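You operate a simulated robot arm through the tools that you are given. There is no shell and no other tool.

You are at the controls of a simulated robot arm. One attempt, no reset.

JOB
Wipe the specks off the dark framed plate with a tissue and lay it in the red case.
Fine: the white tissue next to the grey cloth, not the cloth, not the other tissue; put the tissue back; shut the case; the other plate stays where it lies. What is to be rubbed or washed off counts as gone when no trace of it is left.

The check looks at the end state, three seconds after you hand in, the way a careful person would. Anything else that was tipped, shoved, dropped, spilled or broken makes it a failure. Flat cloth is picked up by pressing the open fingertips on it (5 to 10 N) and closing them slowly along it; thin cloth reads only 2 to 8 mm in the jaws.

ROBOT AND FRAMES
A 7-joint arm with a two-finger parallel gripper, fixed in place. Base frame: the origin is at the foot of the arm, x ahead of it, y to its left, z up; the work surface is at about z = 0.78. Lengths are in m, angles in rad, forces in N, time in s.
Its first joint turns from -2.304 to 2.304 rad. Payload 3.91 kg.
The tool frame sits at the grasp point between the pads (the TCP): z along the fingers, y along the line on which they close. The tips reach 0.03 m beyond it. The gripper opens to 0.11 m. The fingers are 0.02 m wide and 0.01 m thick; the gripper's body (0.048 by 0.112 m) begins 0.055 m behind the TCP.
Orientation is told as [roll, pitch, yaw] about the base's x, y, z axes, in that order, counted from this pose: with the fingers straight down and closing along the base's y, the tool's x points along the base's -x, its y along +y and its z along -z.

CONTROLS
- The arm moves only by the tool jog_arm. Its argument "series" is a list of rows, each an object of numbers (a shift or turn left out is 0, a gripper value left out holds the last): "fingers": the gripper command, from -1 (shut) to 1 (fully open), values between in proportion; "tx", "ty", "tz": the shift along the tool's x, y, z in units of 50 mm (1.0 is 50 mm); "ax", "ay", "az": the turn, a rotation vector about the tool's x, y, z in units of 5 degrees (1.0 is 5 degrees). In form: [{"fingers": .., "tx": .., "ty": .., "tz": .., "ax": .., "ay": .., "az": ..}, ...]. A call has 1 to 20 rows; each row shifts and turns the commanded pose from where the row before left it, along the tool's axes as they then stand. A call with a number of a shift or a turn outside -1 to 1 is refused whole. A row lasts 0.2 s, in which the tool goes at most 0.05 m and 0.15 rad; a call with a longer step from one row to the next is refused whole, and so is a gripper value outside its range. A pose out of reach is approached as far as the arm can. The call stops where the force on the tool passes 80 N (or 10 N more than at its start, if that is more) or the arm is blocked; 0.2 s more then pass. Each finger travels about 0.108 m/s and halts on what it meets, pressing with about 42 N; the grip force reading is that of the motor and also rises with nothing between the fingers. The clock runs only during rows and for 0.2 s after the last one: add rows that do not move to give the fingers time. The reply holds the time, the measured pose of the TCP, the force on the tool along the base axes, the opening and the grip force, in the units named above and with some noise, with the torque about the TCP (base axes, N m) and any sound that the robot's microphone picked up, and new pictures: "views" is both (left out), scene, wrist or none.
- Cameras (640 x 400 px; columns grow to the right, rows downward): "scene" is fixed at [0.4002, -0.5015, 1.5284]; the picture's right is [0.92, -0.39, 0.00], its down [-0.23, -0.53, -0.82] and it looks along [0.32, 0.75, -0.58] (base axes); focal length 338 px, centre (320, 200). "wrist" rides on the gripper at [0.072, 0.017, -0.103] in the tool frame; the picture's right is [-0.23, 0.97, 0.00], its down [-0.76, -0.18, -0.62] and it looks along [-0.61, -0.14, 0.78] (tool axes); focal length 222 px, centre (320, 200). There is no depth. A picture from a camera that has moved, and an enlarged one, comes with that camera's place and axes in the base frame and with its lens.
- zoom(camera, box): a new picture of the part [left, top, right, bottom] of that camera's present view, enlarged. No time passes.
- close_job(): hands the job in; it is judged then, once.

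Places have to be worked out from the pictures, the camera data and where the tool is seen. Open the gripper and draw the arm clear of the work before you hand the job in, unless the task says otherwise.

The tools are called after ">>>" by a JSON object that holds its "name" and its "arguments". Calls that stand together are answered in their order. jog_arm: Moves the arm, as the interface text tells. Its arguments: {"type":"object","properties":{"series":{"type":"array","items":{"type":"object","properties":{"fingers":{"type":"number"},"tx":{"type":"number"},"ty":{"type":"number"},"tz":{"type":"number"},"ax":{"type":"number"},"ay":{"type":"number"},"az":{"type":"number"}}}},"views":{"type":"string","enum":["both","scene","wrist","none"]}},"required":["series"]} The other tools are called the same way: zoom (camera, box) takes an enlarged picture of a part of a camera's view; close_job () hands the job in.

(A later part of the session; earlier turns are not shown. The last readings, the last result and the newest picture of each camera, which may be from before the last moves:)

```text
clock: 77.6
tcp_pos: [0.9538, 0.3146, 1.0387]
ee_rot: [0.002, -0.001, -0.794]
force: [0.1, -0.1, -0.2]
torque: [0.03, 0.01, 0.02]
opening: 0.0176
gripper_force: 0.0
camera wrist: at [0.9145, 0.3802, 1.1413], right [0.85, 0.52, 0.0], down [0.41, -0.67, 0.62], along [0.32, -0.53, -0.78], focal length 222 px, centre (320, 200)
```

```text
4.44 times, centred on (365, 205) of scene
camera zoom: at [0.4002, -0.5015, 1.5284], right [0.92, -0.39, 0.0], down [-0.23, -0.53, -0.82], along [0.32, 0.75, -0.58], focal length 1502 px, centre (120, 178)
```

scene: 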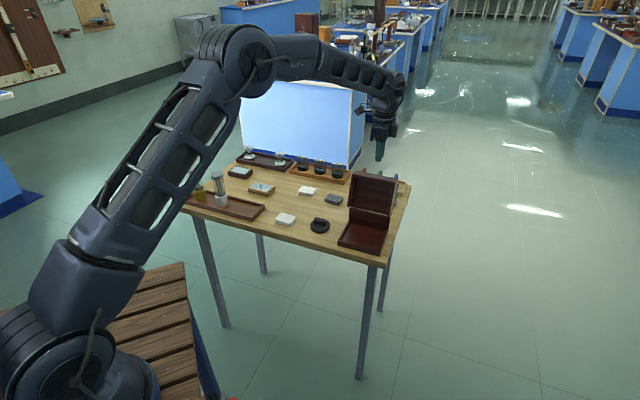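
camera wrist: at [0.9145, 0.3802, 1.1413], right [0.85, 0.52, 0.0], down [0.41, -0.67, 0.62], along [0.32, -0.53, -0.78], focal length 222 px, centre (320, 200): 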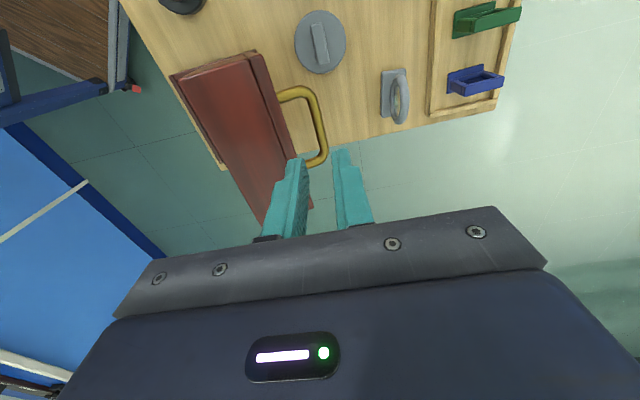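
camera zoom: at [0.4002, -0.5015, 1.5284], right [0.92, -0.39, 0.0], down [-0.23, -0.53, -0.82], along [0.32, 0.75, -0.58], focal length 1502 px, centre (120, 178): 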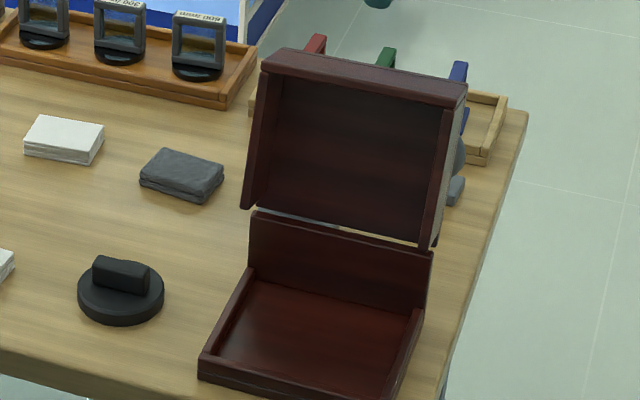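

The lid stands open on its own. I'll rise, retreat over the lid toward the base side, then turn to +45° to look down into the tray and measure it.

>>> {"name": "jog_arm", "arguments": {"series": [{"tz": -0.8}, {"tz": -0.8}, {"ty": -0.8}, {"ty": -0.8}, {"ty": -0.8}, {"ty": -0.8}, {"ty": -0.8}, {"az": -1}, {"az": -1}, {"az": -1}, {"az": -1}, {"az": -1}, {"az": -1}, {"az": -1}, {"az": -1}, {"az": -1}, {"az": -1}, {"az": -1}, {"az": -1}, {"az": -1}], "views": "none"}}

>>> {"name": "jog_arm", "arguments": {"series": [{"az": -1}, {"az": -1}, {"az": -1}, {"az": -1}, {"az": -1}, {"az": -0.1}, {"tz": 0.6}, {"tz": 0.6}, {}], "views": "both"}}

>>> {"name": "zoom", "arguments": {"camera": "wrist", "box": [200, 40, 440, 220]}}

```text
clock: 81.8
tcp_pos: [0.8102, 0.174, 1.1185]
ee_rot: [-0.001, -0.001, 0.342]
force: [0.2, 0.1, -0.7]
torque: [0.0, 0.01, -0.03]
opening: 0.0175
gripper_force: 0.1
```

```text
clock: 83.8
tcp_pos: [0.8103, 0.173, 1.0599]
ee_rot: [0.001, 0.001, 0.785]
force: [-0.1, -1.0, -0.2]
torque: [-0.01, -0.02, 0.01]
opening: 0.0176
gripper_force: 0.0
camera wrist: at [0.7472, 0.1349, 1.1612], right [-0.53, 0.85, 0.0], down [0.66, 0.41, 0.62], along [0.53, 0.33, -0.78], focal length 222 px, centre (320, 200)
```

scene: 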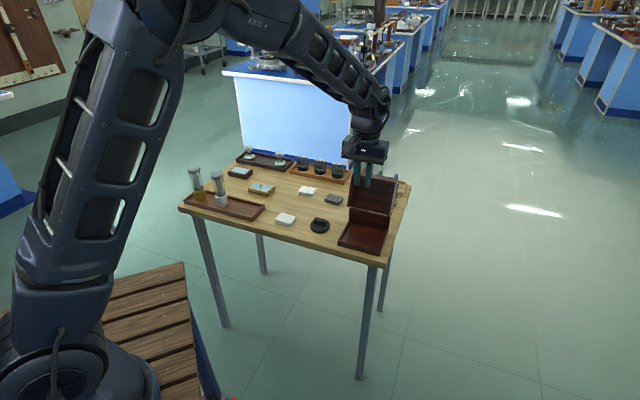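
wrist: 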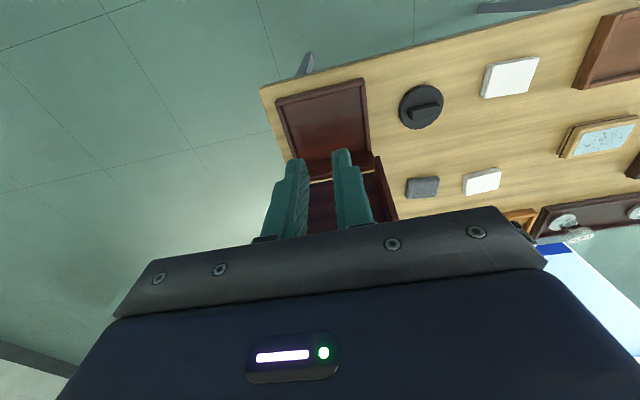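

```text
2.22 times, centred on (320, 130) of wrist
camera zoom: at [0.7472, 0.1349, 1.1612], right [-0.53, 0.85, 0.0], down [0.66, 0.41, 0.62], along [0.53, 0.33, -0.78], focal length 494 px, centre (320, 356)
```

zoom: 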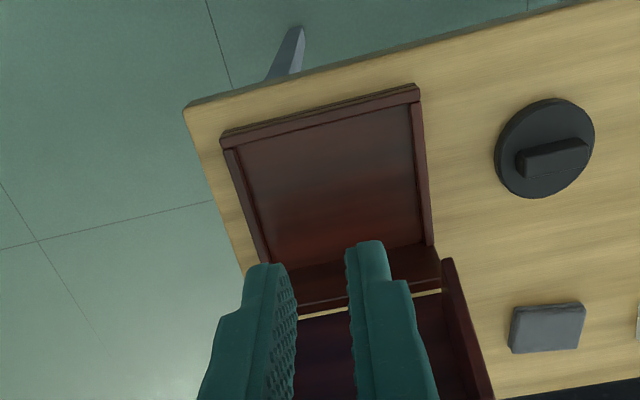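

The tray interior spans u 0.393–0.5145 and w 0.712–0.820 (about 121 × 108 mm), with a rim at z ≈ 0.80 and the lid well clear. I'll grip the plate by its 85 mm ends at +45° yaw, so no re-orienting is needed and the gripper stays clear of the lid. Now moving over the plate with the fingers open.

>>> {"name": "jog_arm", "arguments": {"series": [{"fingers": 1, "tx": -0.36, "ty": 0.802}, {"tx": -0.36, "ty": 0.802}, {"tx": -0.36, "ty": 0.802}, {"tx": -0.36, "ty": 0.802}, {"tx": -0.36, "ty": 0.802}, {"tx": -0.36, "ty": 0.802}, {"tx": -0.36, "ty": 0.802}, {"tx": -0.36, "ty": 0.802}, {"tx": -0.36, "ty": 0.802}, {"tx": -0.36, "ty": 0.802}, {"tx": -0.36, "ty": 0.802}, {"tx": -0.36, "ty": 0.802}, {"tx": -0.36, "ty": 0.802}, {"tx": -0.36, "ty": 0.802}, {"tx": -0.36, "ty": 0.802}, {"tz": 0.8}, {"tz": 0.8}, {}], "views": "both"}}

>>> {"name": "zoom", "arguments": {"camera": "wrist", "box": [220, 40, 420, 190]}}

```text
clock: 87.6
tcp_pos: [0.5747, 0.7914, 0.9813]
ee_rot: [0.0, 0.0, 0.785]
force: [1.0, 0.2, 0.3]
torque: [0.03, 0.02, 0.02]
opening: 0.1099
gripper_force: 0.0
camera wrist: at [0.5108, 0.7541, 1.0844], right [-0.53, 0.85, 0.0], down [0.66, 0.41, 0.62], along [0.53, 0.33, -0.78], focal length 222 px, centre (320, 200)
```

scene: 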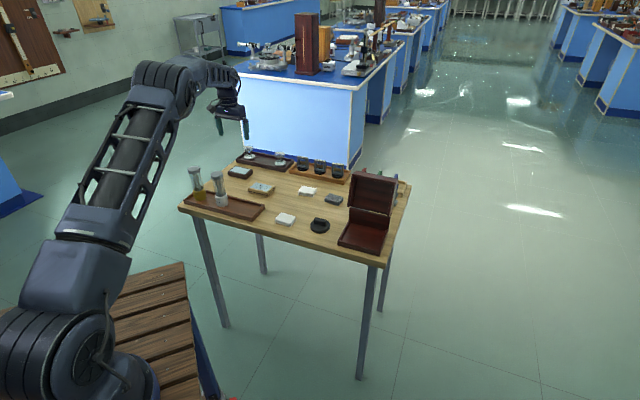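
wrist: 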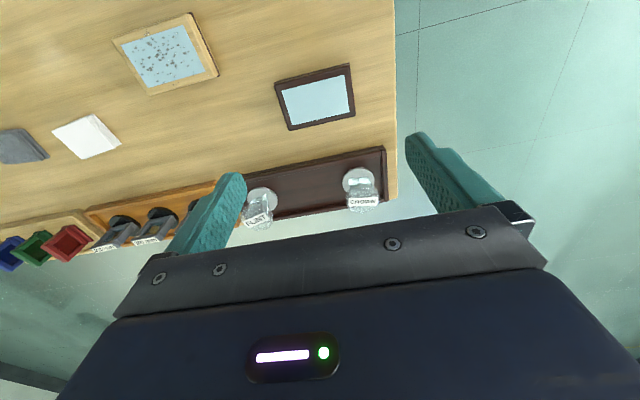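

```text
2.67 times, centred on (320, 115) of wrist
camera zoom: at [0.5108, 0.7541, 1.0844], right [-0.53, 0.85, 0.0], down [0.66, 0.41, 0.62], along [0.53, 0.33, -0.78], focal length 592 px, centre (320, 427)
```

zoom: 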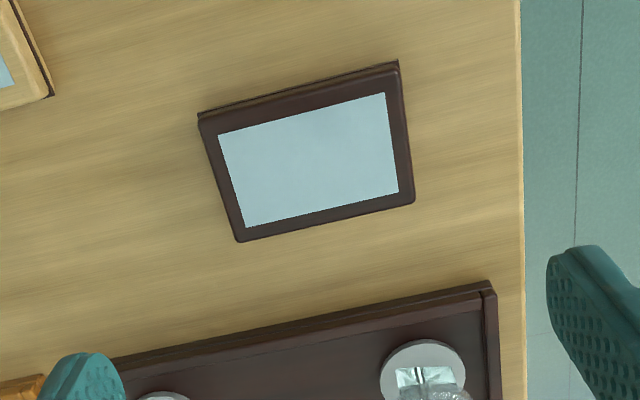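

The plate is clean and its centre is confirmed at (0.5765, 0.790). I'll shift 2 mm and descend, straddling its ends.

>>> {"name": "jog_arm", "arguments": {"series": [{"ty": -0.04, "tz": 0.8}, {"tz": 0.8}, {"tz": 0.8}, {"tz": 0.5}, {"tz": 0.3}, {}], "views": "both"}}

>>> {"name": "zoom", "arguments": {"camera": "scene", "box": [205, 130, 285, 195]}}

```text
clock: 89.0
tcp_pos: [0.5749, 0.789, 0.8199]
ee_rot: [0.001, 0.001, 0.787]
force: [0.3, 0.0, 0.1]
torque: [0.0, -0.01, -0.03]
opening: 0.1102
gripper_force: 0.0
camera wrist: at [0.5113, 0.7517, 0.9229], right [-0.53, 0.85, 0.0], down [0.66, 0.41, 0.62], along [0.53, 0.33, -0.78], focal length 222 px, centre (320, 200)
```

scene: 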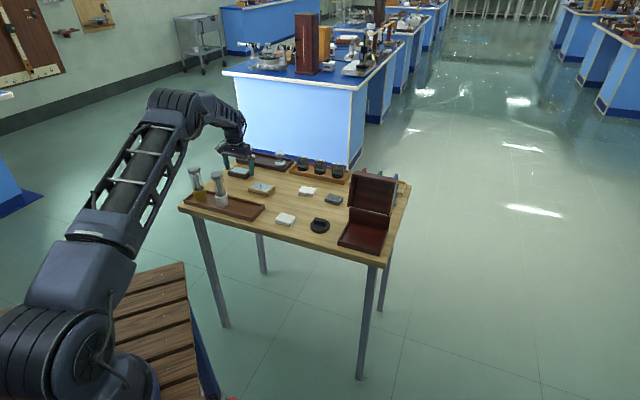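
wrist: 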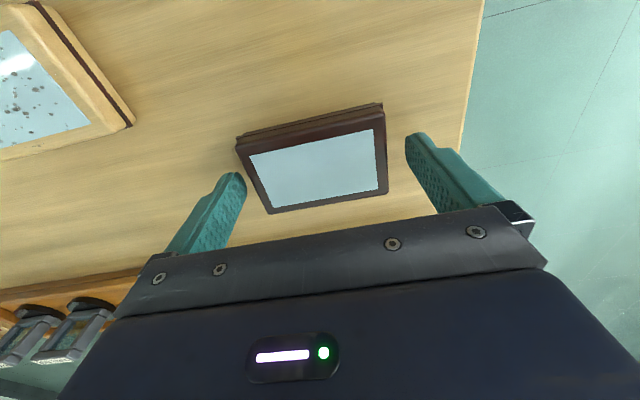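

```text
6.15 times, centred on (245, 162) of scene
camera zoom: at [0.4002, -0.5015, 1.5284], right [0.92, -0.39, 0.0], down [-0.23, -0.53, -0.82], along [0.32, 0.75, -0.58], focal length 2080 px, centre (782, 431)
```

zoom: 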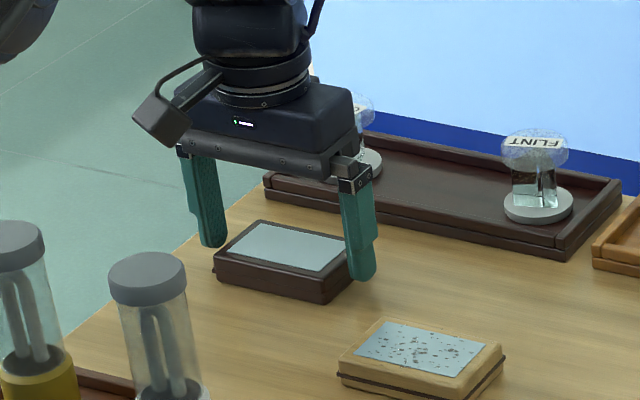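

The fingers straddle the plate's ends with the tips about 10 mm above the table. Closing slowly now.

>>> {"name": "jog_arm", "arguments": {"series": [{"fingers": 0.8}, {"fingers": 0.68}, {"fingers": 0.6}, {"fingers": 0.55}, {"fingers": 0.5}, {"fingers": 0.45}, {"fingers": 0.4}, {}], "views": "wrist"}}

```text
clock: 90.8
tcp_pos: [0.5753, 0.7891, 0.8207]
ee_rot: [-0.001, 0.001, 0.786]
force: [0.3, -0.4, -0.2]
torque: [-0.02, -0.04, 0.02]
opening: 0.0893
gripper_force: 42.4
camera wrist: at [0.5113, 0.7517, 0.9231], right [-0.53, 0.85, 0.0], down [0.66, 0.41, 0.62], along [0.53, 0.33, -0.78], focal length 222 px, centre (320, 200)
```

wrist: 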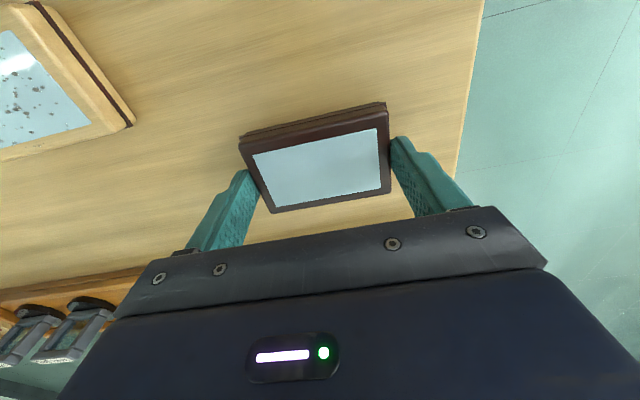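

Gripped at 89 mm with 42 N. I'll lift slowly and check that it holds level.

>>> {"name": "jog_arm", "arguments": {"series": [{"tz": -0.1}, {"tz": -0.2}, {"tz": -0.3}, {"tz": -0.4}, {}], "views": "both"}}

>>> {"name": "zoom", "arguments": {"camera": "scene", "box": [205, 120, 285, 185]}}

```text
clock: 92.0
tcp_pos: [0.5776, 0.7881, 0.8711]
ee_rot: [0.0, 0.001, 0.786]
force: [0.1, -0.9, -2.1]
torque: [-0.01, 0.01, -0.01]
opening: 0.0892
gripper_force: 42.2
camera wrist: at [0.5141, 0.7504, 0.973], right [-0.53, 0.85, 0.0], down [0.66, 0.41, 0.62], along [0.53, 0.33, -0.78], focal length 222 px, centre (320, 200)
```

scene: 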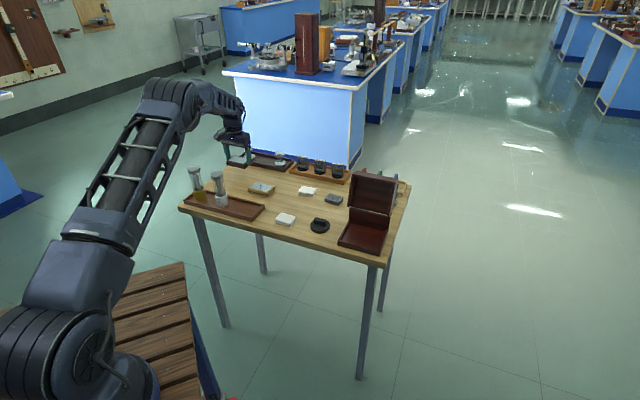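
wrist: 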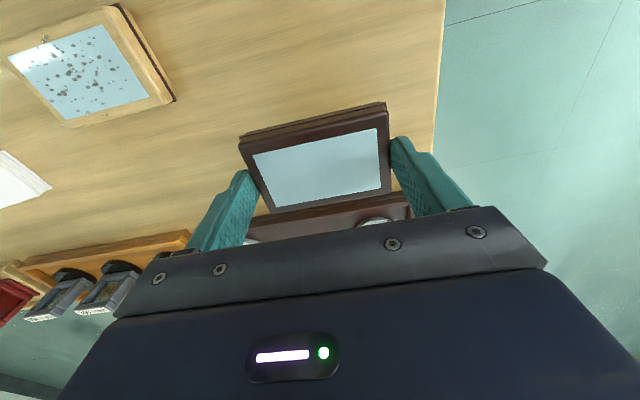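

```text
6.15 times, centred on (245, 152) of scene
camera zoom: at [0.4002, -0.5015, 1.5284], right [0.92, -0.39, 0.0], down [-0.23, -0.53, -0.82], along [0.32, 0.75, -0.58], focal length 2080 px, centre (782, 492)
```

zoom: 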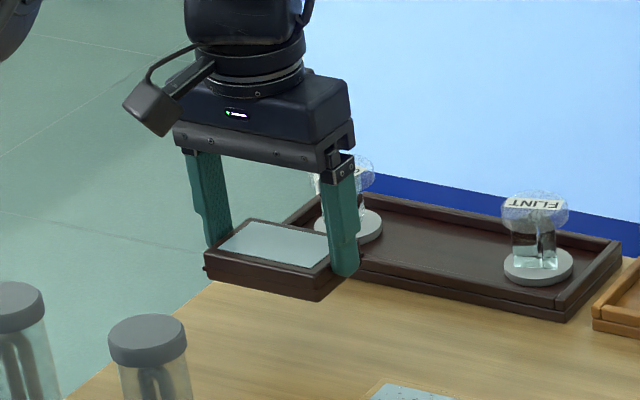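

The plate is held level (about 2 N). I'll raise it above the lid's height and carry it over the open tray.

>>> {"name": "jog_arm", "arguments": {"series": [{"tz": -0.9}, {"tz": -0.95}, {"tz": -0.95}, {"tz": -0.95}, {"tx": 0.29, "ty": -0.8056}, {"tx": 0.29, "ty": -0.8056}, {"tx": 0.29, "ty": -0.8056}, {"tx": 0.29, "ty": -0.8056}, {"tx": 0.29, "ty": -0.8056}, {"tx": 0.29, "ty": -0.8056}, {"tx": 0.29, "ty": -0.8056}, {"tx": 0.29, "ty": -0.8056}, {"tx": 0.29, "ty": -0.8056}, {"tx": 0.29, "ty": -0.8056}, {"tx": 0.29, "ty": -0.8056}, {"tx": 0.29, "ty": -0.8056}, {"tx": 0.29, "ty": -0.8056}, {"tx": 0.29, "ty": -0.8056}, {"tx": 0.29, "ty": -0.8056}, {}], "views": "both"}}

>>> {"name": "zoom", "arguments": {"camera": "scene", "box": [325, 140, 405, 250]}}

>>> {"name": "zoom", "arguments": {"camera": "wrist", "box": [200, 60, 440, 220]}}

```text
clock: 96.2
tcp_pos: [0.8524, 0.2061, 1.0549]
ee_rot: [-0.001, 0.0, 0.785]
force: [-0.2, 0.2, -1.7]
torque: [-0.03, 0.01, 0.02]
opening: 0.0894
gripper_force: 41.2
camera wrist: at [0.7876, 0.1677, 1.1583], right [-0.53, 0.85, 0.0], down [0.66, 0.41, 0.62], along [0.53, 0.33, -0.78], focal length 222 px, centre (320, 200)
```

scene: 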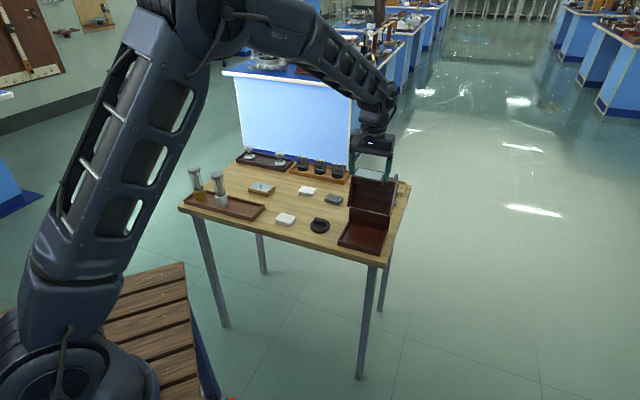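
wrist: 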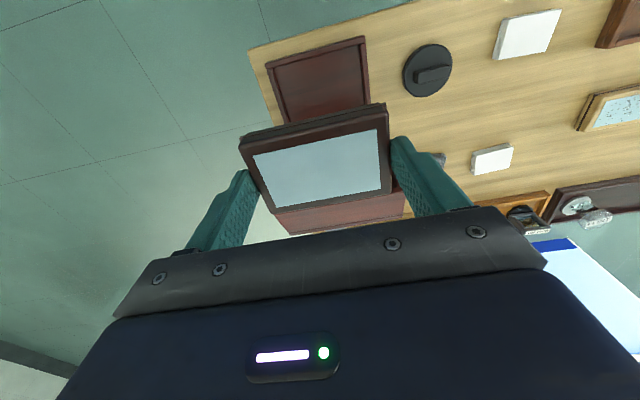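

```text
3.64 times, centred on (365, 195) of scene
camera zoom: at [0.4002, -0.5015, 1.5284], right [0.92, -0.39, 0.0], down [-0.23, -0.53, -0.82], along [0.32, 0.75, -0.58], focal length 1229 px, centre (156, 218)
```

zoom: 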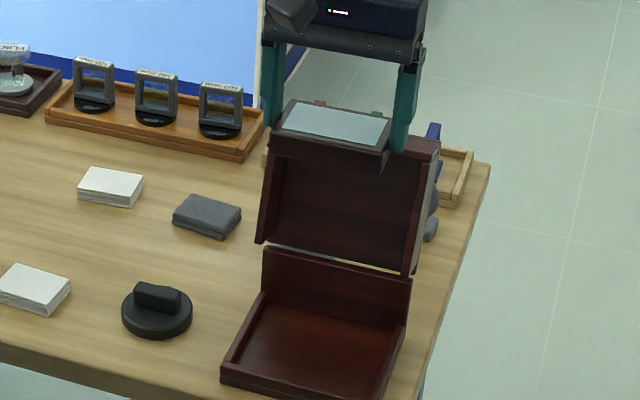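

```text
2.50 times, centred on (320, 140) of wrist
camera zoom: at [0.7876, 0.1677, 1.1583], right [-0.53, 0.85, 0.0], down [0.66, 0.41, 0.62], along [0.53, 0.33, -0.78], focal length 555 px, centre (320, 350)
```

zoom: 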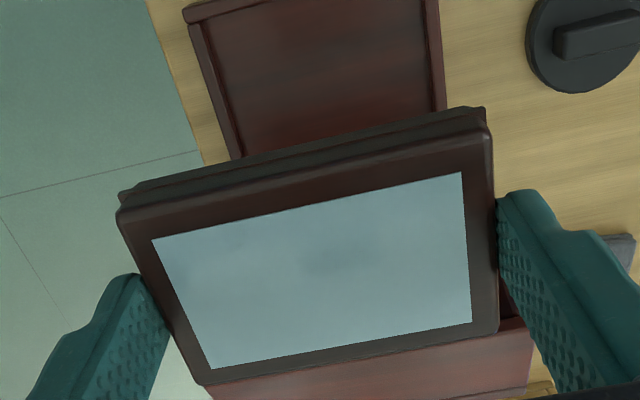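

I'm above the tray and clear of the lid. I'll lower to about 6 cm above the tray floor and check alignment.

>>> {"name": "jog_arm", "arguments": {"series": [{"ty": 0.03, "tz": 0.7}, {"tz": 0.8}, {"tz": 0.8}, {"tz": 0.7}, {}], "views": "both"}}

>>> {"name": "zoom", "arguments": {"camera": "scene", "box": [325, 160, 405, 260]}}

>>> {"name": "zoom", "arguments": {"camera": "wrist", "box": [200, 60, 440, 220]}}

```text
clock: 97.4
tcp_pos: [0.853, 0.2081, 0.9059]
ee_rot: [0.0, 0.0, 0.785]
force: [-0.1, 0.1, -1.0]
torque: [0.03, 0.01, -0.02]
opening: 0.0894
gripper_force: 42.0
camera wrist: at [0.7905, 0.1702, 1.0089], right [-0.53, 0.85, 0.0], down [0.66, 0.41, 0.62], along [0.53, 0.33, -0.78], focal length 222 px, centre (320, 200)
```

scene: 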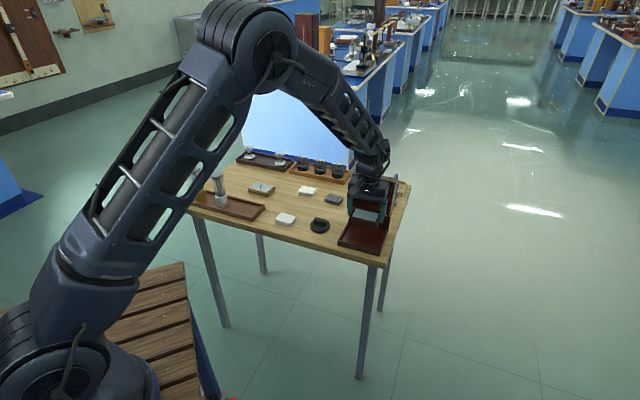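
wrist: 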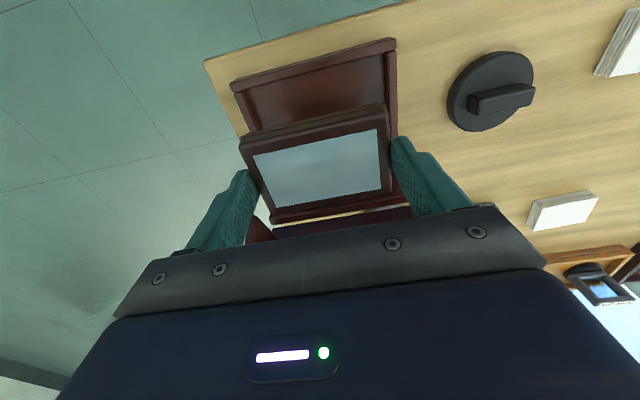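

```text
4.00 times, centred on (365, 210) of scene
camera zoom: at [0.4002, -0.5015, 1.5284], right [0.92, -0.39, 0.0], down [-0.23, -0.53, -0.82], along [0.32, 0.75, -0.58], focal length 1352 px, centre (140, 160)
```

zoom: 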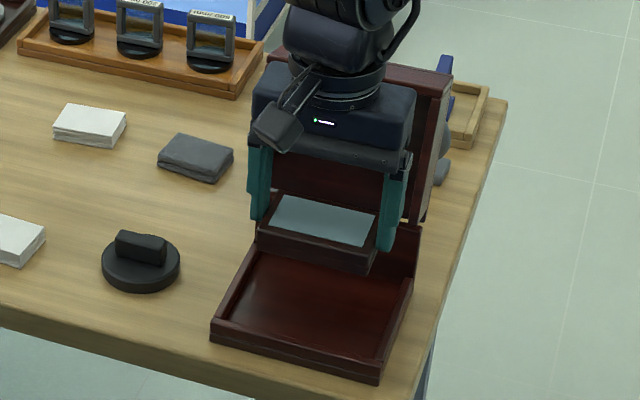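

```text
2.50 times, centred on (320, 140) of wrist
camera zoom: at [0.7905, 0.1702, 1.0089], right [-0.53, 0.85, 0.0], down [0.66, 0.41, 0.62], along [0.53, 0.33, -0.78], focal length 555 px, centre (320, 350)
```

zoom: 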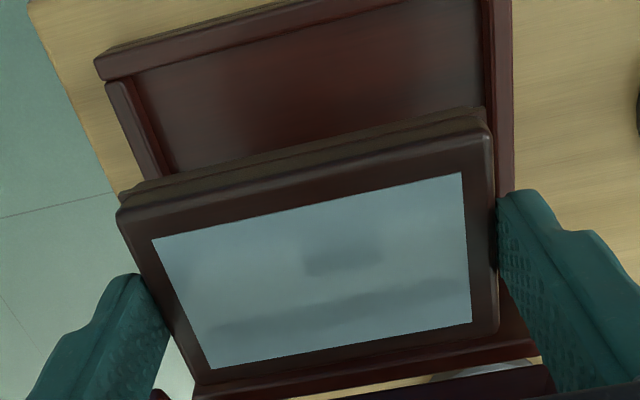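

Alignment is good, and the shading on the glass is just the lid reflected. I'll shift 2 mm and lower toward the tray floor in stages while watching the force.

>>> {"name": "jog_arm", "arguments": {"series": [{"ty": 0.04, "tz": 0.5}, {"tz": 0.4}, {"tz": 0.3}, {}], "views": "both"}}

>>> {"name": "zoom", "arguments": {"camera": "scene", "box": [325, 160, 405, 260]}}

>>> {"name": "zoom", "arguments": {"camera": "wrist", "box": [200, 60, 440, 220]}}

```text
clock: 98.4
tcp_pos: [0.847, 0.2051, 0.8475]
ee_rot: [0.0, -0.001, 0.785]
force: [0.0, -0.4, -1.8]
torque: [0.02, -0.05, 0.0]
opening: 0.0894
gripper_force: 41.8
camera wrist: at [0.7839, 0.1684, 0.9499], right [-0.53, 0.85, 0.0], down [0.66, 0.41, 0.62], along [0.53, 0.33, -0.78], focal length 222 px, centre (320, 200)
```

scene: 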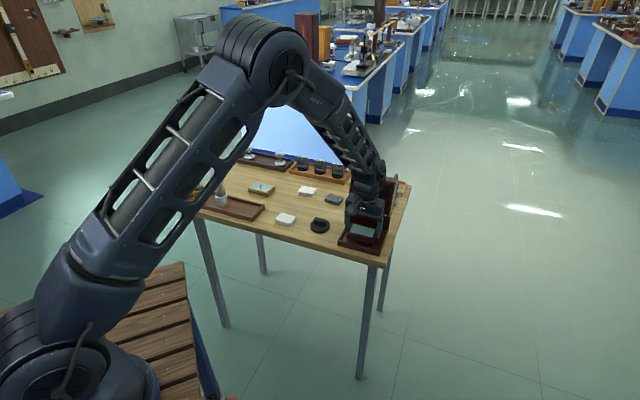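
wrist: 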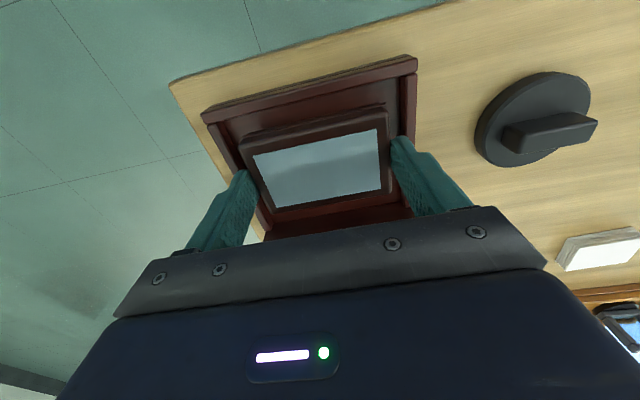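

```text
4.00 times, centred on (365, 210) of scene
camera zoom: at [0.4002, -0.5015, 1.5284], right [0.92, -0.39, 0.0], down [-0.23, -0.53, -0.82], along [0.32, 0.75, -0.58], focal length 1352 px, centre (140, 160)
```

zoom: 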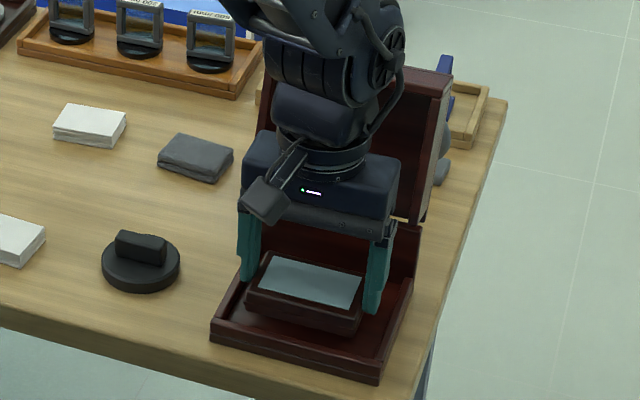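

```text
2.50 times, centred on (320, 140) of wrist
camera zoom: at [0.7839, 0.1684, 0.9499], right [-0.53, 0.85, 0.0], down [0.66, 0.41, 0.62], along [0.53, 0.33, -0.78], focal length 555 px, centre (320, 350)
```

zoom: 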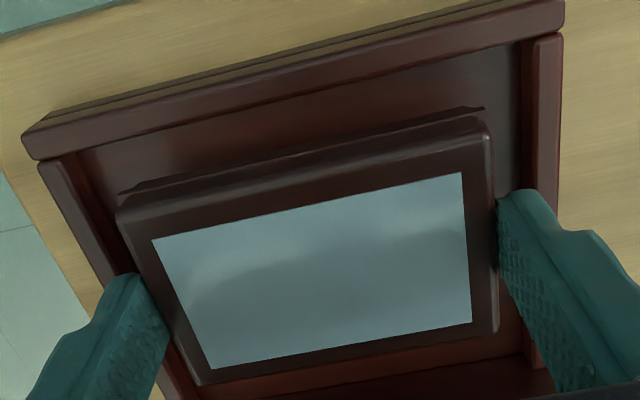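

The plate is well inside the rim with about 6 mm finger clearance each side. I'll lower the last centimetre and a half in small steps.

>>> {"name": "jog_arm", "arguments": {"series": [{"tz": 0.1}, {"tz": 0.1}, {}], "views": "none"}}

>>> {"name": "jog_arm", "arguments": {"series": [{"tz": 0.05}, {}], "views": "none"}}

```text
clock: 99.2
tcp_pos: [0.8496, 0.2082, 0.8364]
ee_rot: [0.0, 0.0, 0.786]
force: [0.3, 0.1, -1.7]
torque: [0.01, -0.02, -0.01]
opening: 0.0892
gripper_force: 41.7
```

```text
clock: 99.8
tcp_pos: [0.8488, 0.2089, 0.8348]
ee_rot: [0.001, -0.001, 0.787]
force: [0.7, -0.1, -0.9]
torque: [0.0, -0.02, 0.0]
opening: 0.0891
gripper_force: 42.3
```

>>> {"name": "jog_arm", "arguments": {"series": [{"tz": 0.04}, {}], "views": "none"}}

>>> {"name": "jog_arm", "arguments": {"series": [{"tz": 0.03}, {}], "views": "none"}}

```text
clock: 100.4
tcp_pos: [0.8501, 0.2072, 0.8326]
ee_rot: [0.0, -0.001, 0.785]
force: [0.3, 0.0, -1.5]
torque: [-0.02, 0.0, 0.0]
opening: 0.0895
gripper_force: 42.0
```

```text
clock: 101.0
tcp_pos: [0.8484, 0.2081, 0.8317]
ee_rot: [-0.001, 0.001, 0.783]
force: [0.4, -0.2, -1.4]
torque: [-0.04, -0.03, 0.0]
opening: 0.0894
gripper_force: 41.7
```

No floor contact yet at z 0.8317; I'll go on in 1.5 mm steps.

>>> {"name": "jog_arm", "arguments": {"series": [{"tz": 0.03}, {}], "views": "none"}}

>>> {"name": "jog_arm", "arguments": {"series": [{"tz": 0.03}, {}], "views": "wrist"}}

```text
clock: 101.6
tcp_pos: [0.8492, 0.2101, 0.83]
ee_rot: [0.002, -0.003, 0.785]
force: [-5.1, -2.5, 16.8]
torque: [-0.06, 0.65, 0.05]
opening: 0.0893
gripper_force: 42.0
```

```text
clock: 102.2
tcp_pos: [0.8489, 0.2092, 0.8309]
ee_rot: [-0.001, 0.0, 0.786]
force: [-5.9, -6.4, 35.5]
torque: [-0.15, 0.19, 0.01]
opening: 0.0895
gripper_force: 42.1
camera wrist: at [0.7846, 0.1708, 0.9323], right [-0.53, 0.85, 0.0], down [0.66, 0.41, 0.63], along [0.53, 0.33, -0.78], focal length 222 px, centre (320, 200)
```

wrist: 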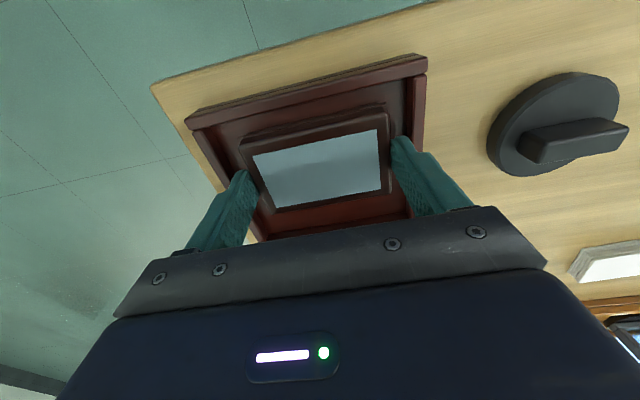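

The plate is on the tray floor (contact at z ≈ 0.831). I'll unload, open the fingers just enough to release (about 98 mm), and look before lifting.

>>> {"name": "jog_arm", "arguments": {"series": [{"tz": -0.035}, {"fingers": 0.65}, {"fingers": 0.7}, {"fingers": 0.77}, {}], "views": "wrist"}}

>>> {"name": "zoom", "arguments": {"camera": "wrist", "box": [180, 40, 440, 220]}}

```text
clock: 103.4
tcp_pos: [0.8482, 0.209, 0.829]
ee_rot: [0.001, -0.001, 0.786]
force: [-0.6, 0.1, 0.6]
torque: [0.02, -0.05, 0.0]
opening: 0.0972
gripper_force: 0.0
camera wrist: at [0.7851, 0.1713, 0.9322], right [-0.53, 0.85, 0.0], down [0.66, 0.41, 0.62], along [0.53, 0.33, -0.78], focal length 222 px, centre (320, 200)
```

wrist: 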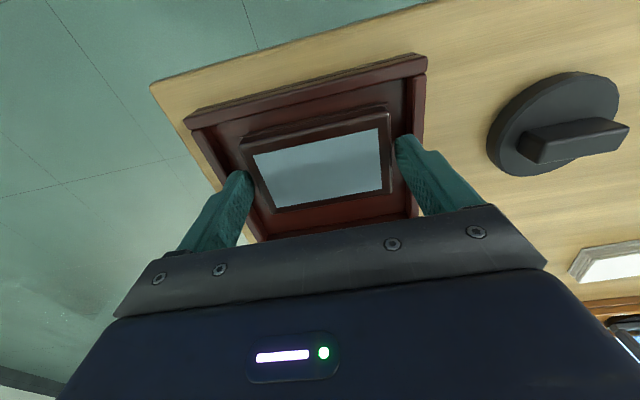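

```text
2.22 times, centred on (310, 130) of wrist
camera zoom: at [0.7851, 0.1713, 0.9322], right [-0.53, 0.85, 0.0], down [0.66, 0.41, 0.62], along [0.53, 0.33, -0.78], focal length 494 px, centre (342, 356)
```

zoom: 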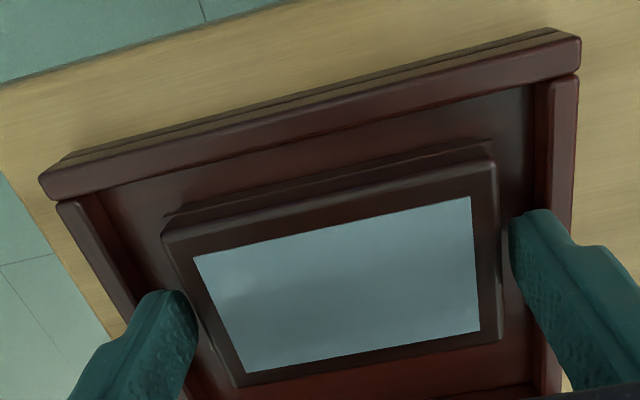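

Released: the plate lies flat in the tray. I'll lift straight up and away from the case.

>>> {"name": "jog_arm", "arguments": {"series": [{"tz": -0.1}, {"tz": -0.2}, {"tz": -0.5}, {"tz": -0.8}, {"tz": -0.9}, {"tz": -0.9}, {"tz": -0.9}, {"tz": -0.9}, {"tz": -0.4}, {}], "views": "both"}}

>>> {"name": "zoom", "arguments": {"camera": "scene", "box": [325, 160, 405, 260]}}

>>> {"name": "zoom", "arguments": {"camera": "wrist", "box": [220, 40, 420, 200]}}

```text
clock: 105.6
tcp_pos: [0.8475, 0.2079, 1.1108]
ee_rot: [0.0, 0.001, 0.784]
force: [0.3, -0.1, -0.5]
torque: [-0.02, -0.01, -0.01]
opening: 0.0973
gripper_force: 0.2
camera wrist: at [0.7839, 0.1713, 1.2132], right [-0.53, 0.85, 0.0], down [0.66, 0.41, 0.62], along [0.53, 0.33, -0.78], focal length 222 px, centre (320, 200)
```

scene: 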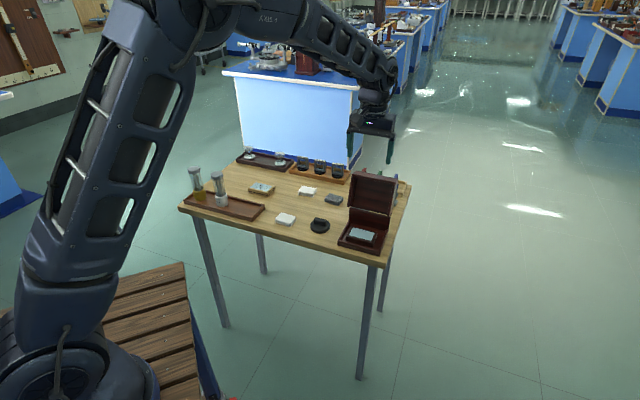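
wrist: 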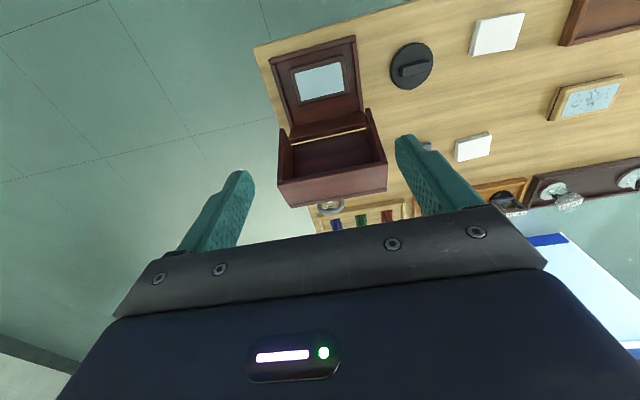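

```text
4.00 times, centred on (365, 210) of scene
camera zoom: at [0.4002, -0.5015, 1.5284], right [0.92, -0.39, 0.0], down [-0.23, -0.53, -0.82], along [0.32, 0.75, -0.58], focal length 1352 px, centre (140, 160)
```

zoom: 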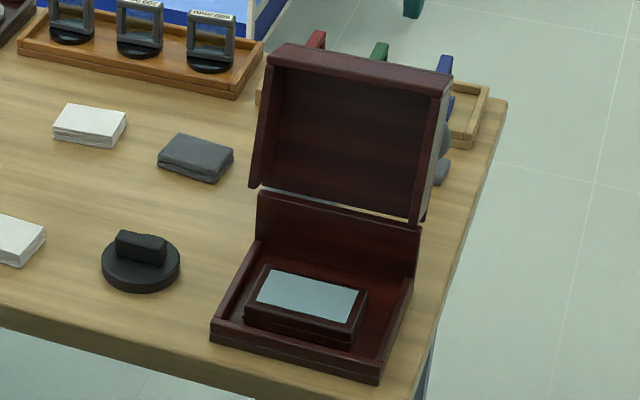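

```text
2.50 times, centred on (320, 120) of wrist
camera zoom: at [0.7839, 0.1713, 1.2132], right [-0.53, 0.85, 0.0], down [0.66, 0.41, 0.62], along [0.53, 0.33, -0.78], focal length 555 px, centre (320, 400)
```

zoom: 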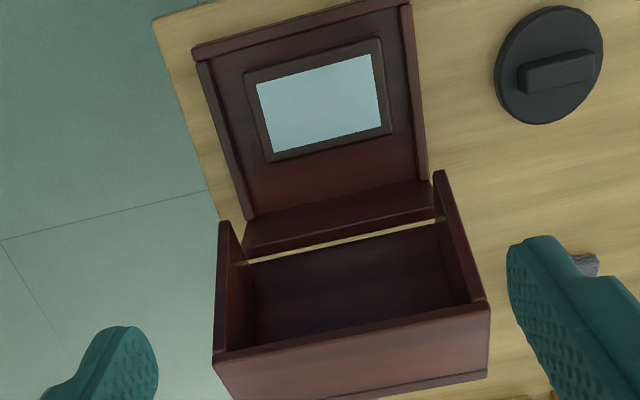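

The clean plate lies flat in the tray. To shut the lid gently I'll regrip the handle the way I left it: narrow the fingers, turn back to -45.5° yaw and move over the handle.

>>> {"name": "jog_arm", "arguments": {"series": [{"fingers": -0.68, "az": 1}, {"az": 1}, {"az": 1}, {"az": 1}, {"az": 1}, {"az": 1}, {"az": 1}, {"az": 1}, {"az": 1}, {"az": 1}, {"az": 1}, {"az": 1}, {"az": 1}, {"az": 1}, {"az": 1}, {"az": 1}, {"az": 1}, {"az": 1}, {"az": 0.1}], "views": "none"}}

>>> {"name": "jog_arm", "arguments": {"series": [{"ty": 0.75}, {"ty": 0.75}, {"ty": 0.75}, {"ty": 0.75}, {"tz": 0.7}, {"tz": 0.7}, {}], "views": "both"}}

>>> {"name": "zoom", "arguments": {"camera": "wrist", "box": [200, 60, 440, 220]}}

```text
clock: 109.6
tcp_pos: [0.8498, 0.2089, 1.1091]
ee_rot: [0.0, -0.001, -0.796]
force: [-1.5, 0.0, 0.9]
torque: [0.01, 0.01, 0.02]
opening: 0.0177
gripper_force: 0.1
```

```text
clock: 111.2
tcp_pos: [0.958, 0.3158, 1.0369]
ee_rot: [0.001, 0.0, -0.795]
force: [-0.3, 0.4, 0.4]
torque: [-0.04, 0.02, 0.0]
opening: 0.0176
gripper_force: 0.1
camera wrist: at [0.9182, 0.3809, 1.1397], right [0.85, 0.52, 0.0], down [0.41, -0.67, 0.62], along [0.32, -0.53, -0.78], focal length 222 px, centre (320, 200)
```

scene: 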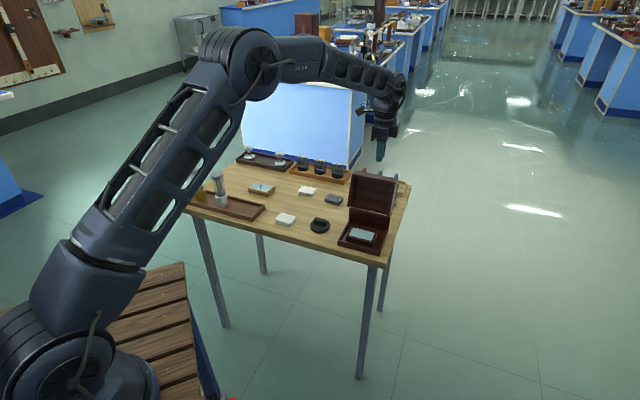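
wrist: 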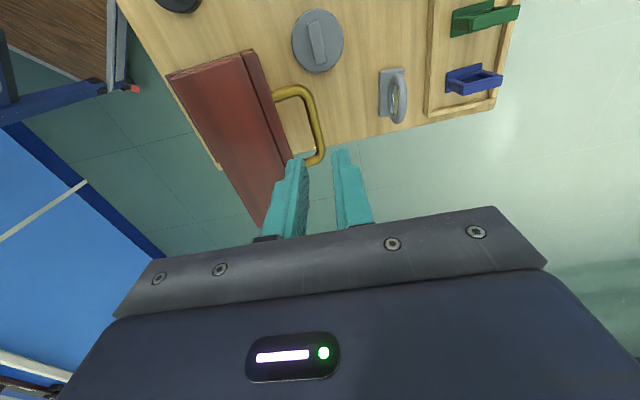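

```text
2.50 times, centred on (320, 140) of wrist
camera zoom: at [0.9182, 0.3809, 1.1397], right [0.85, 0.52, 0.0], down [0.41, -0.67, 0.62], along [0.32, -0.53, -0.78], focal length 555 px, centre (320, 350)
```

zoom: 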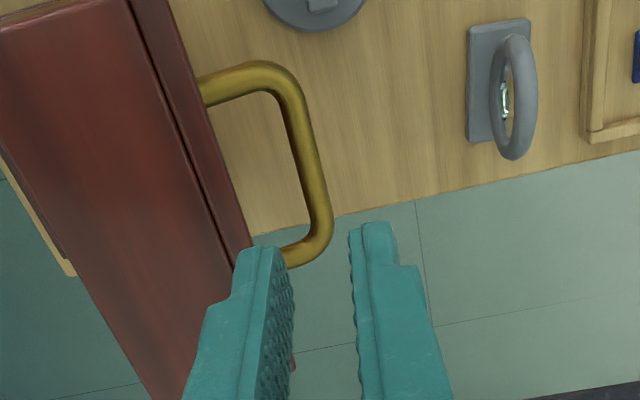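

The bar measures at w ≈ 0.896 while the TCP is at w ≈ 0.901, so the inner finger would touch it on the way down. I'll shift about 2.7 mm back and recheck.

>>> {"name": "jog_arm", "arguments": {"series": [{"tx": 0.04, "ty": -0.054}, {"tz": 0.3}, {}], "views": "wrist"}}

>>> {"name": "zoom", "arguments": {"camera": "wrist", "box": [220, 60, 420, 220]}}

```text
clock: 112.0
tcp_pos: [0.9531, 0.3146, 1.0228]
ee_rot: [-0.001, 0.0, -0.794]
force: [0.1, 0.5, -1.3]
torque: [-0.03, 0.0, -0.03]
opening: 0.0178
gripper_force: 0.0
camera wrist: at [0.914, 0.38, 1.1256], right [0.85, 0.52, 0.0], down [0.41, -0.67, 0.62], along [0.32, -0.53, -0.78], focal length 222 px, centre (320, 200)
```

wrist: 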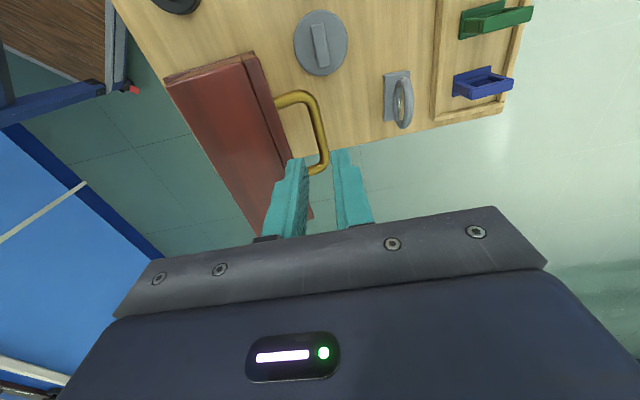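

```text
2.50 times, centred on (320, 140) of wrist
camera zoom: at [0.914, 0.38, 1.1256], right [0.85, 0.52, 0.0], down [0.41, -0.67, 0.62], along [0.32, -0.53, -0.78], focal length 555 px, centre (320, 350)
```

zoom: 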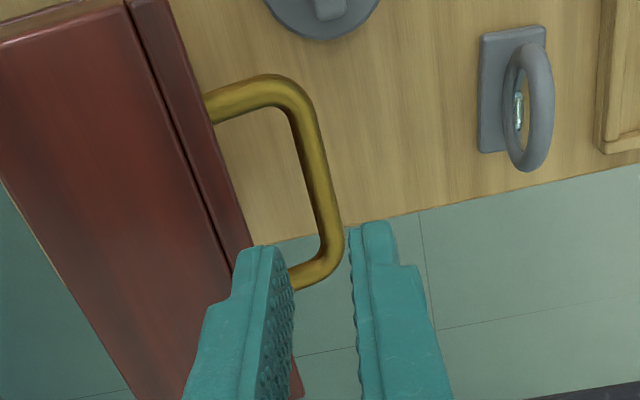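

The position matches the pose I left from. I'll descend in stages, watching for contact.

>>> {"name": "jog_arm", "arguments": {"series": [{"tz": 0.2}, {"tz": 0.2}, {"tz": 0.2}, {}], "views": "wrist"}}

>>> {"name": "zoom", "arguments": {"camera": "wrist", "box": [220, 60, 420, 220]}}

```text
clock: 113.0
tcp_pos: [0.951, 0.3154, 0.9946]
ee_rot: [0.0, 0.0, -0.793]
force: [0.9, 0.2, 0.3]
torque: [-0.02, -0.02, 0.0]
opening: 0.0175
gripper_force: 0.1
camera wrist: at [0.9124, 0.3804, 1.0959], right [0.85, 0.52, 0.0], down [0.41, -0.67, 0.62], along [0.32, -0.53, -0.78], focal length 222 px, centre (320, 200)
```

wrist: 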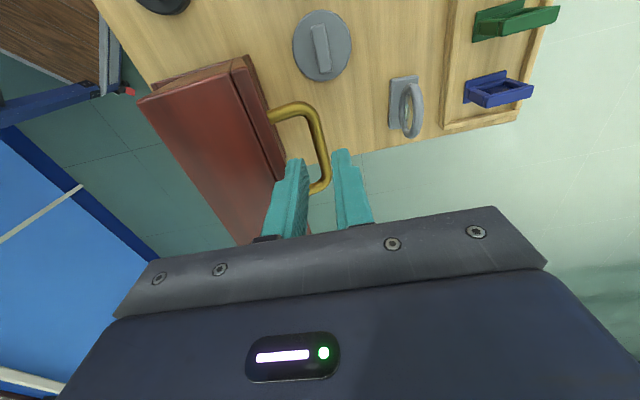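

```text
2.50 times, centred on (320, 140) of wrist
camera zoom: at [0.9124, 0.3804, 1.0959], right [0.85, 0.52, 0.0], down [0.41, -0.67, 0.62], along [0.32, -0.53, -0.78], focal length 555 px, centre (320, 350)
```

zoom: 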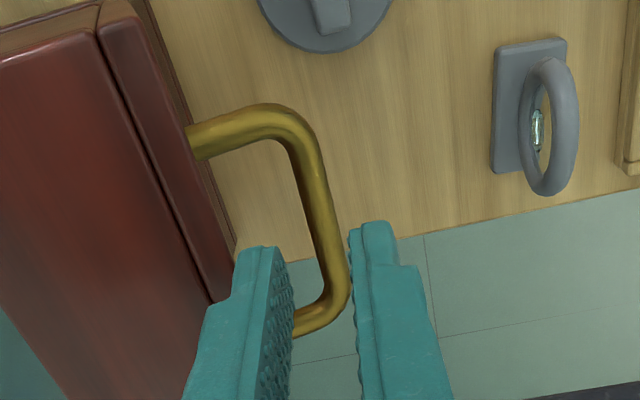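

The bar still lies between the fingers with no contact. Continuing down.

>>> {"name": "jog_arm", "arguments": {"series": [{"tz": 0.2}, {"tz": 0.2}, {}], "views": "wrist"}}

>>> {"name": "zoom", "arguments": {"camera": "wrist", "box": [220, 60, 420, 220]}}

```text
clock: 113.8
tcp_pos: [0.9514, 0.3155, 0.9761]
ee_rot: [0.001, 0.0, -0.795]
force: [-0.4, -0.4, 1.0]
torque: [0.03, 0.01, 0.0]
opening: 0.0175
gripper_force: 0.1
camera wrist: at [0.9121, 0.3798, 1.0774], right [0.85, 0.52, 0.0], down [0.41, -0.67, 0.62], along [0.32, -0.53, -0.78], focal length 222 px, centre (320, 200)
```

wrist: 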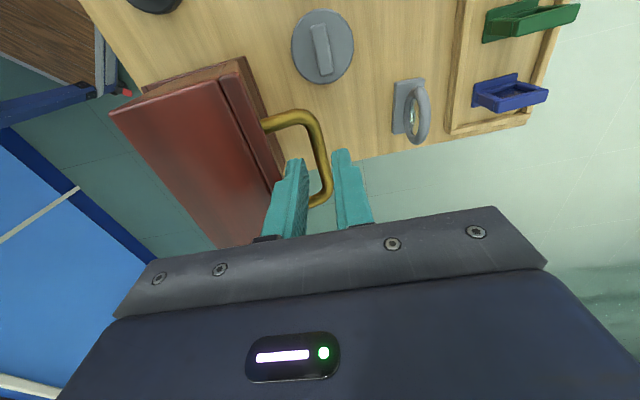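

```text
2.50 times, centred on (320, 140) of wrist
camera zoom: at [0.9121, 0.3798, 1.0774], right [0.85, 0.52, 0.0], down [0.41, -0.67, 0.62], along [0.32, -0.53, -0.78], focal length 555 px, centre (320, 350)
```

zoom: 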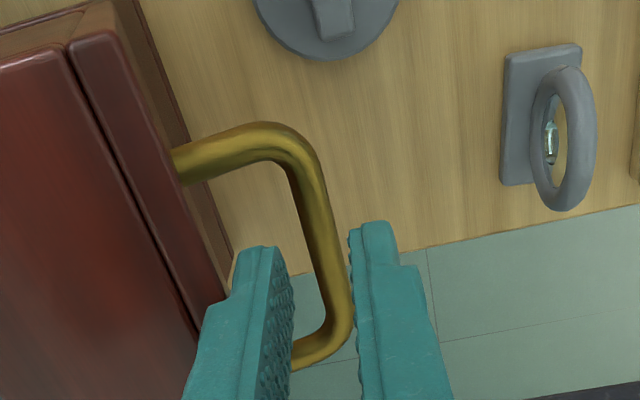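

Still clear, so I'll go the last 3 cm down to the earlier grip height.

>>> {"name": "jog_arm", "arguments": {"series": [{"tz": 0.15}, {"tz": 0.15}, {"tz": 0.15}, {"tz": 0.12}, {}], "views": "wrist"}}

>>> {"name": "zoom", "arguments": {"camera": "wrist", "box": [200, 80, 440, 240]}}

```text
clock: 114.6
tcp_pos: [0.955, 0.3167, 0.965]
ee_rot: [0.013, -0.004, -0.792]
force: [-0.3, 0.1, 1.3]
torque: [-0.01, -0.01, -0.01]
opening: 0.0174
gripper_force: 0.1
stopped in row 3: the force on the tool passed its limit at 92 N (the readings are from after the stop); the commanded pose is now the measured one
camera wrist: at [0.9144, 0.3806, 1.0677], right [0.85, 0.52, 0.01], down [0.4, -0.67, 0.62], along [0.33, -0.53, -0.78], focal length 222 px, centre (320, 200)
```

wrist: 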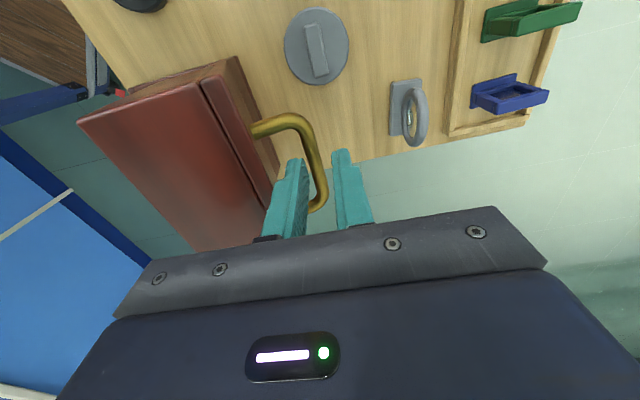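

```text
2.50 times, centred on (320, 160) of wrist
camera zoom: at [0.9144, 0.3806, 1.0677], right [0.85, 0.52, 0.01], down [0.4, -0.67, 0.62], along [0.33, -0.53, -0.78], focal length 555 px, centre (320, 300)
```

zoom: 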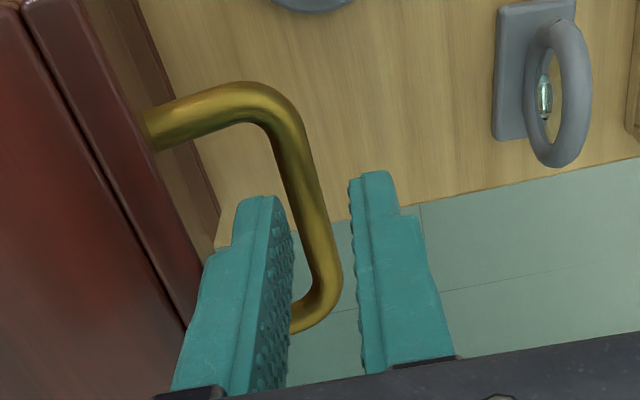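

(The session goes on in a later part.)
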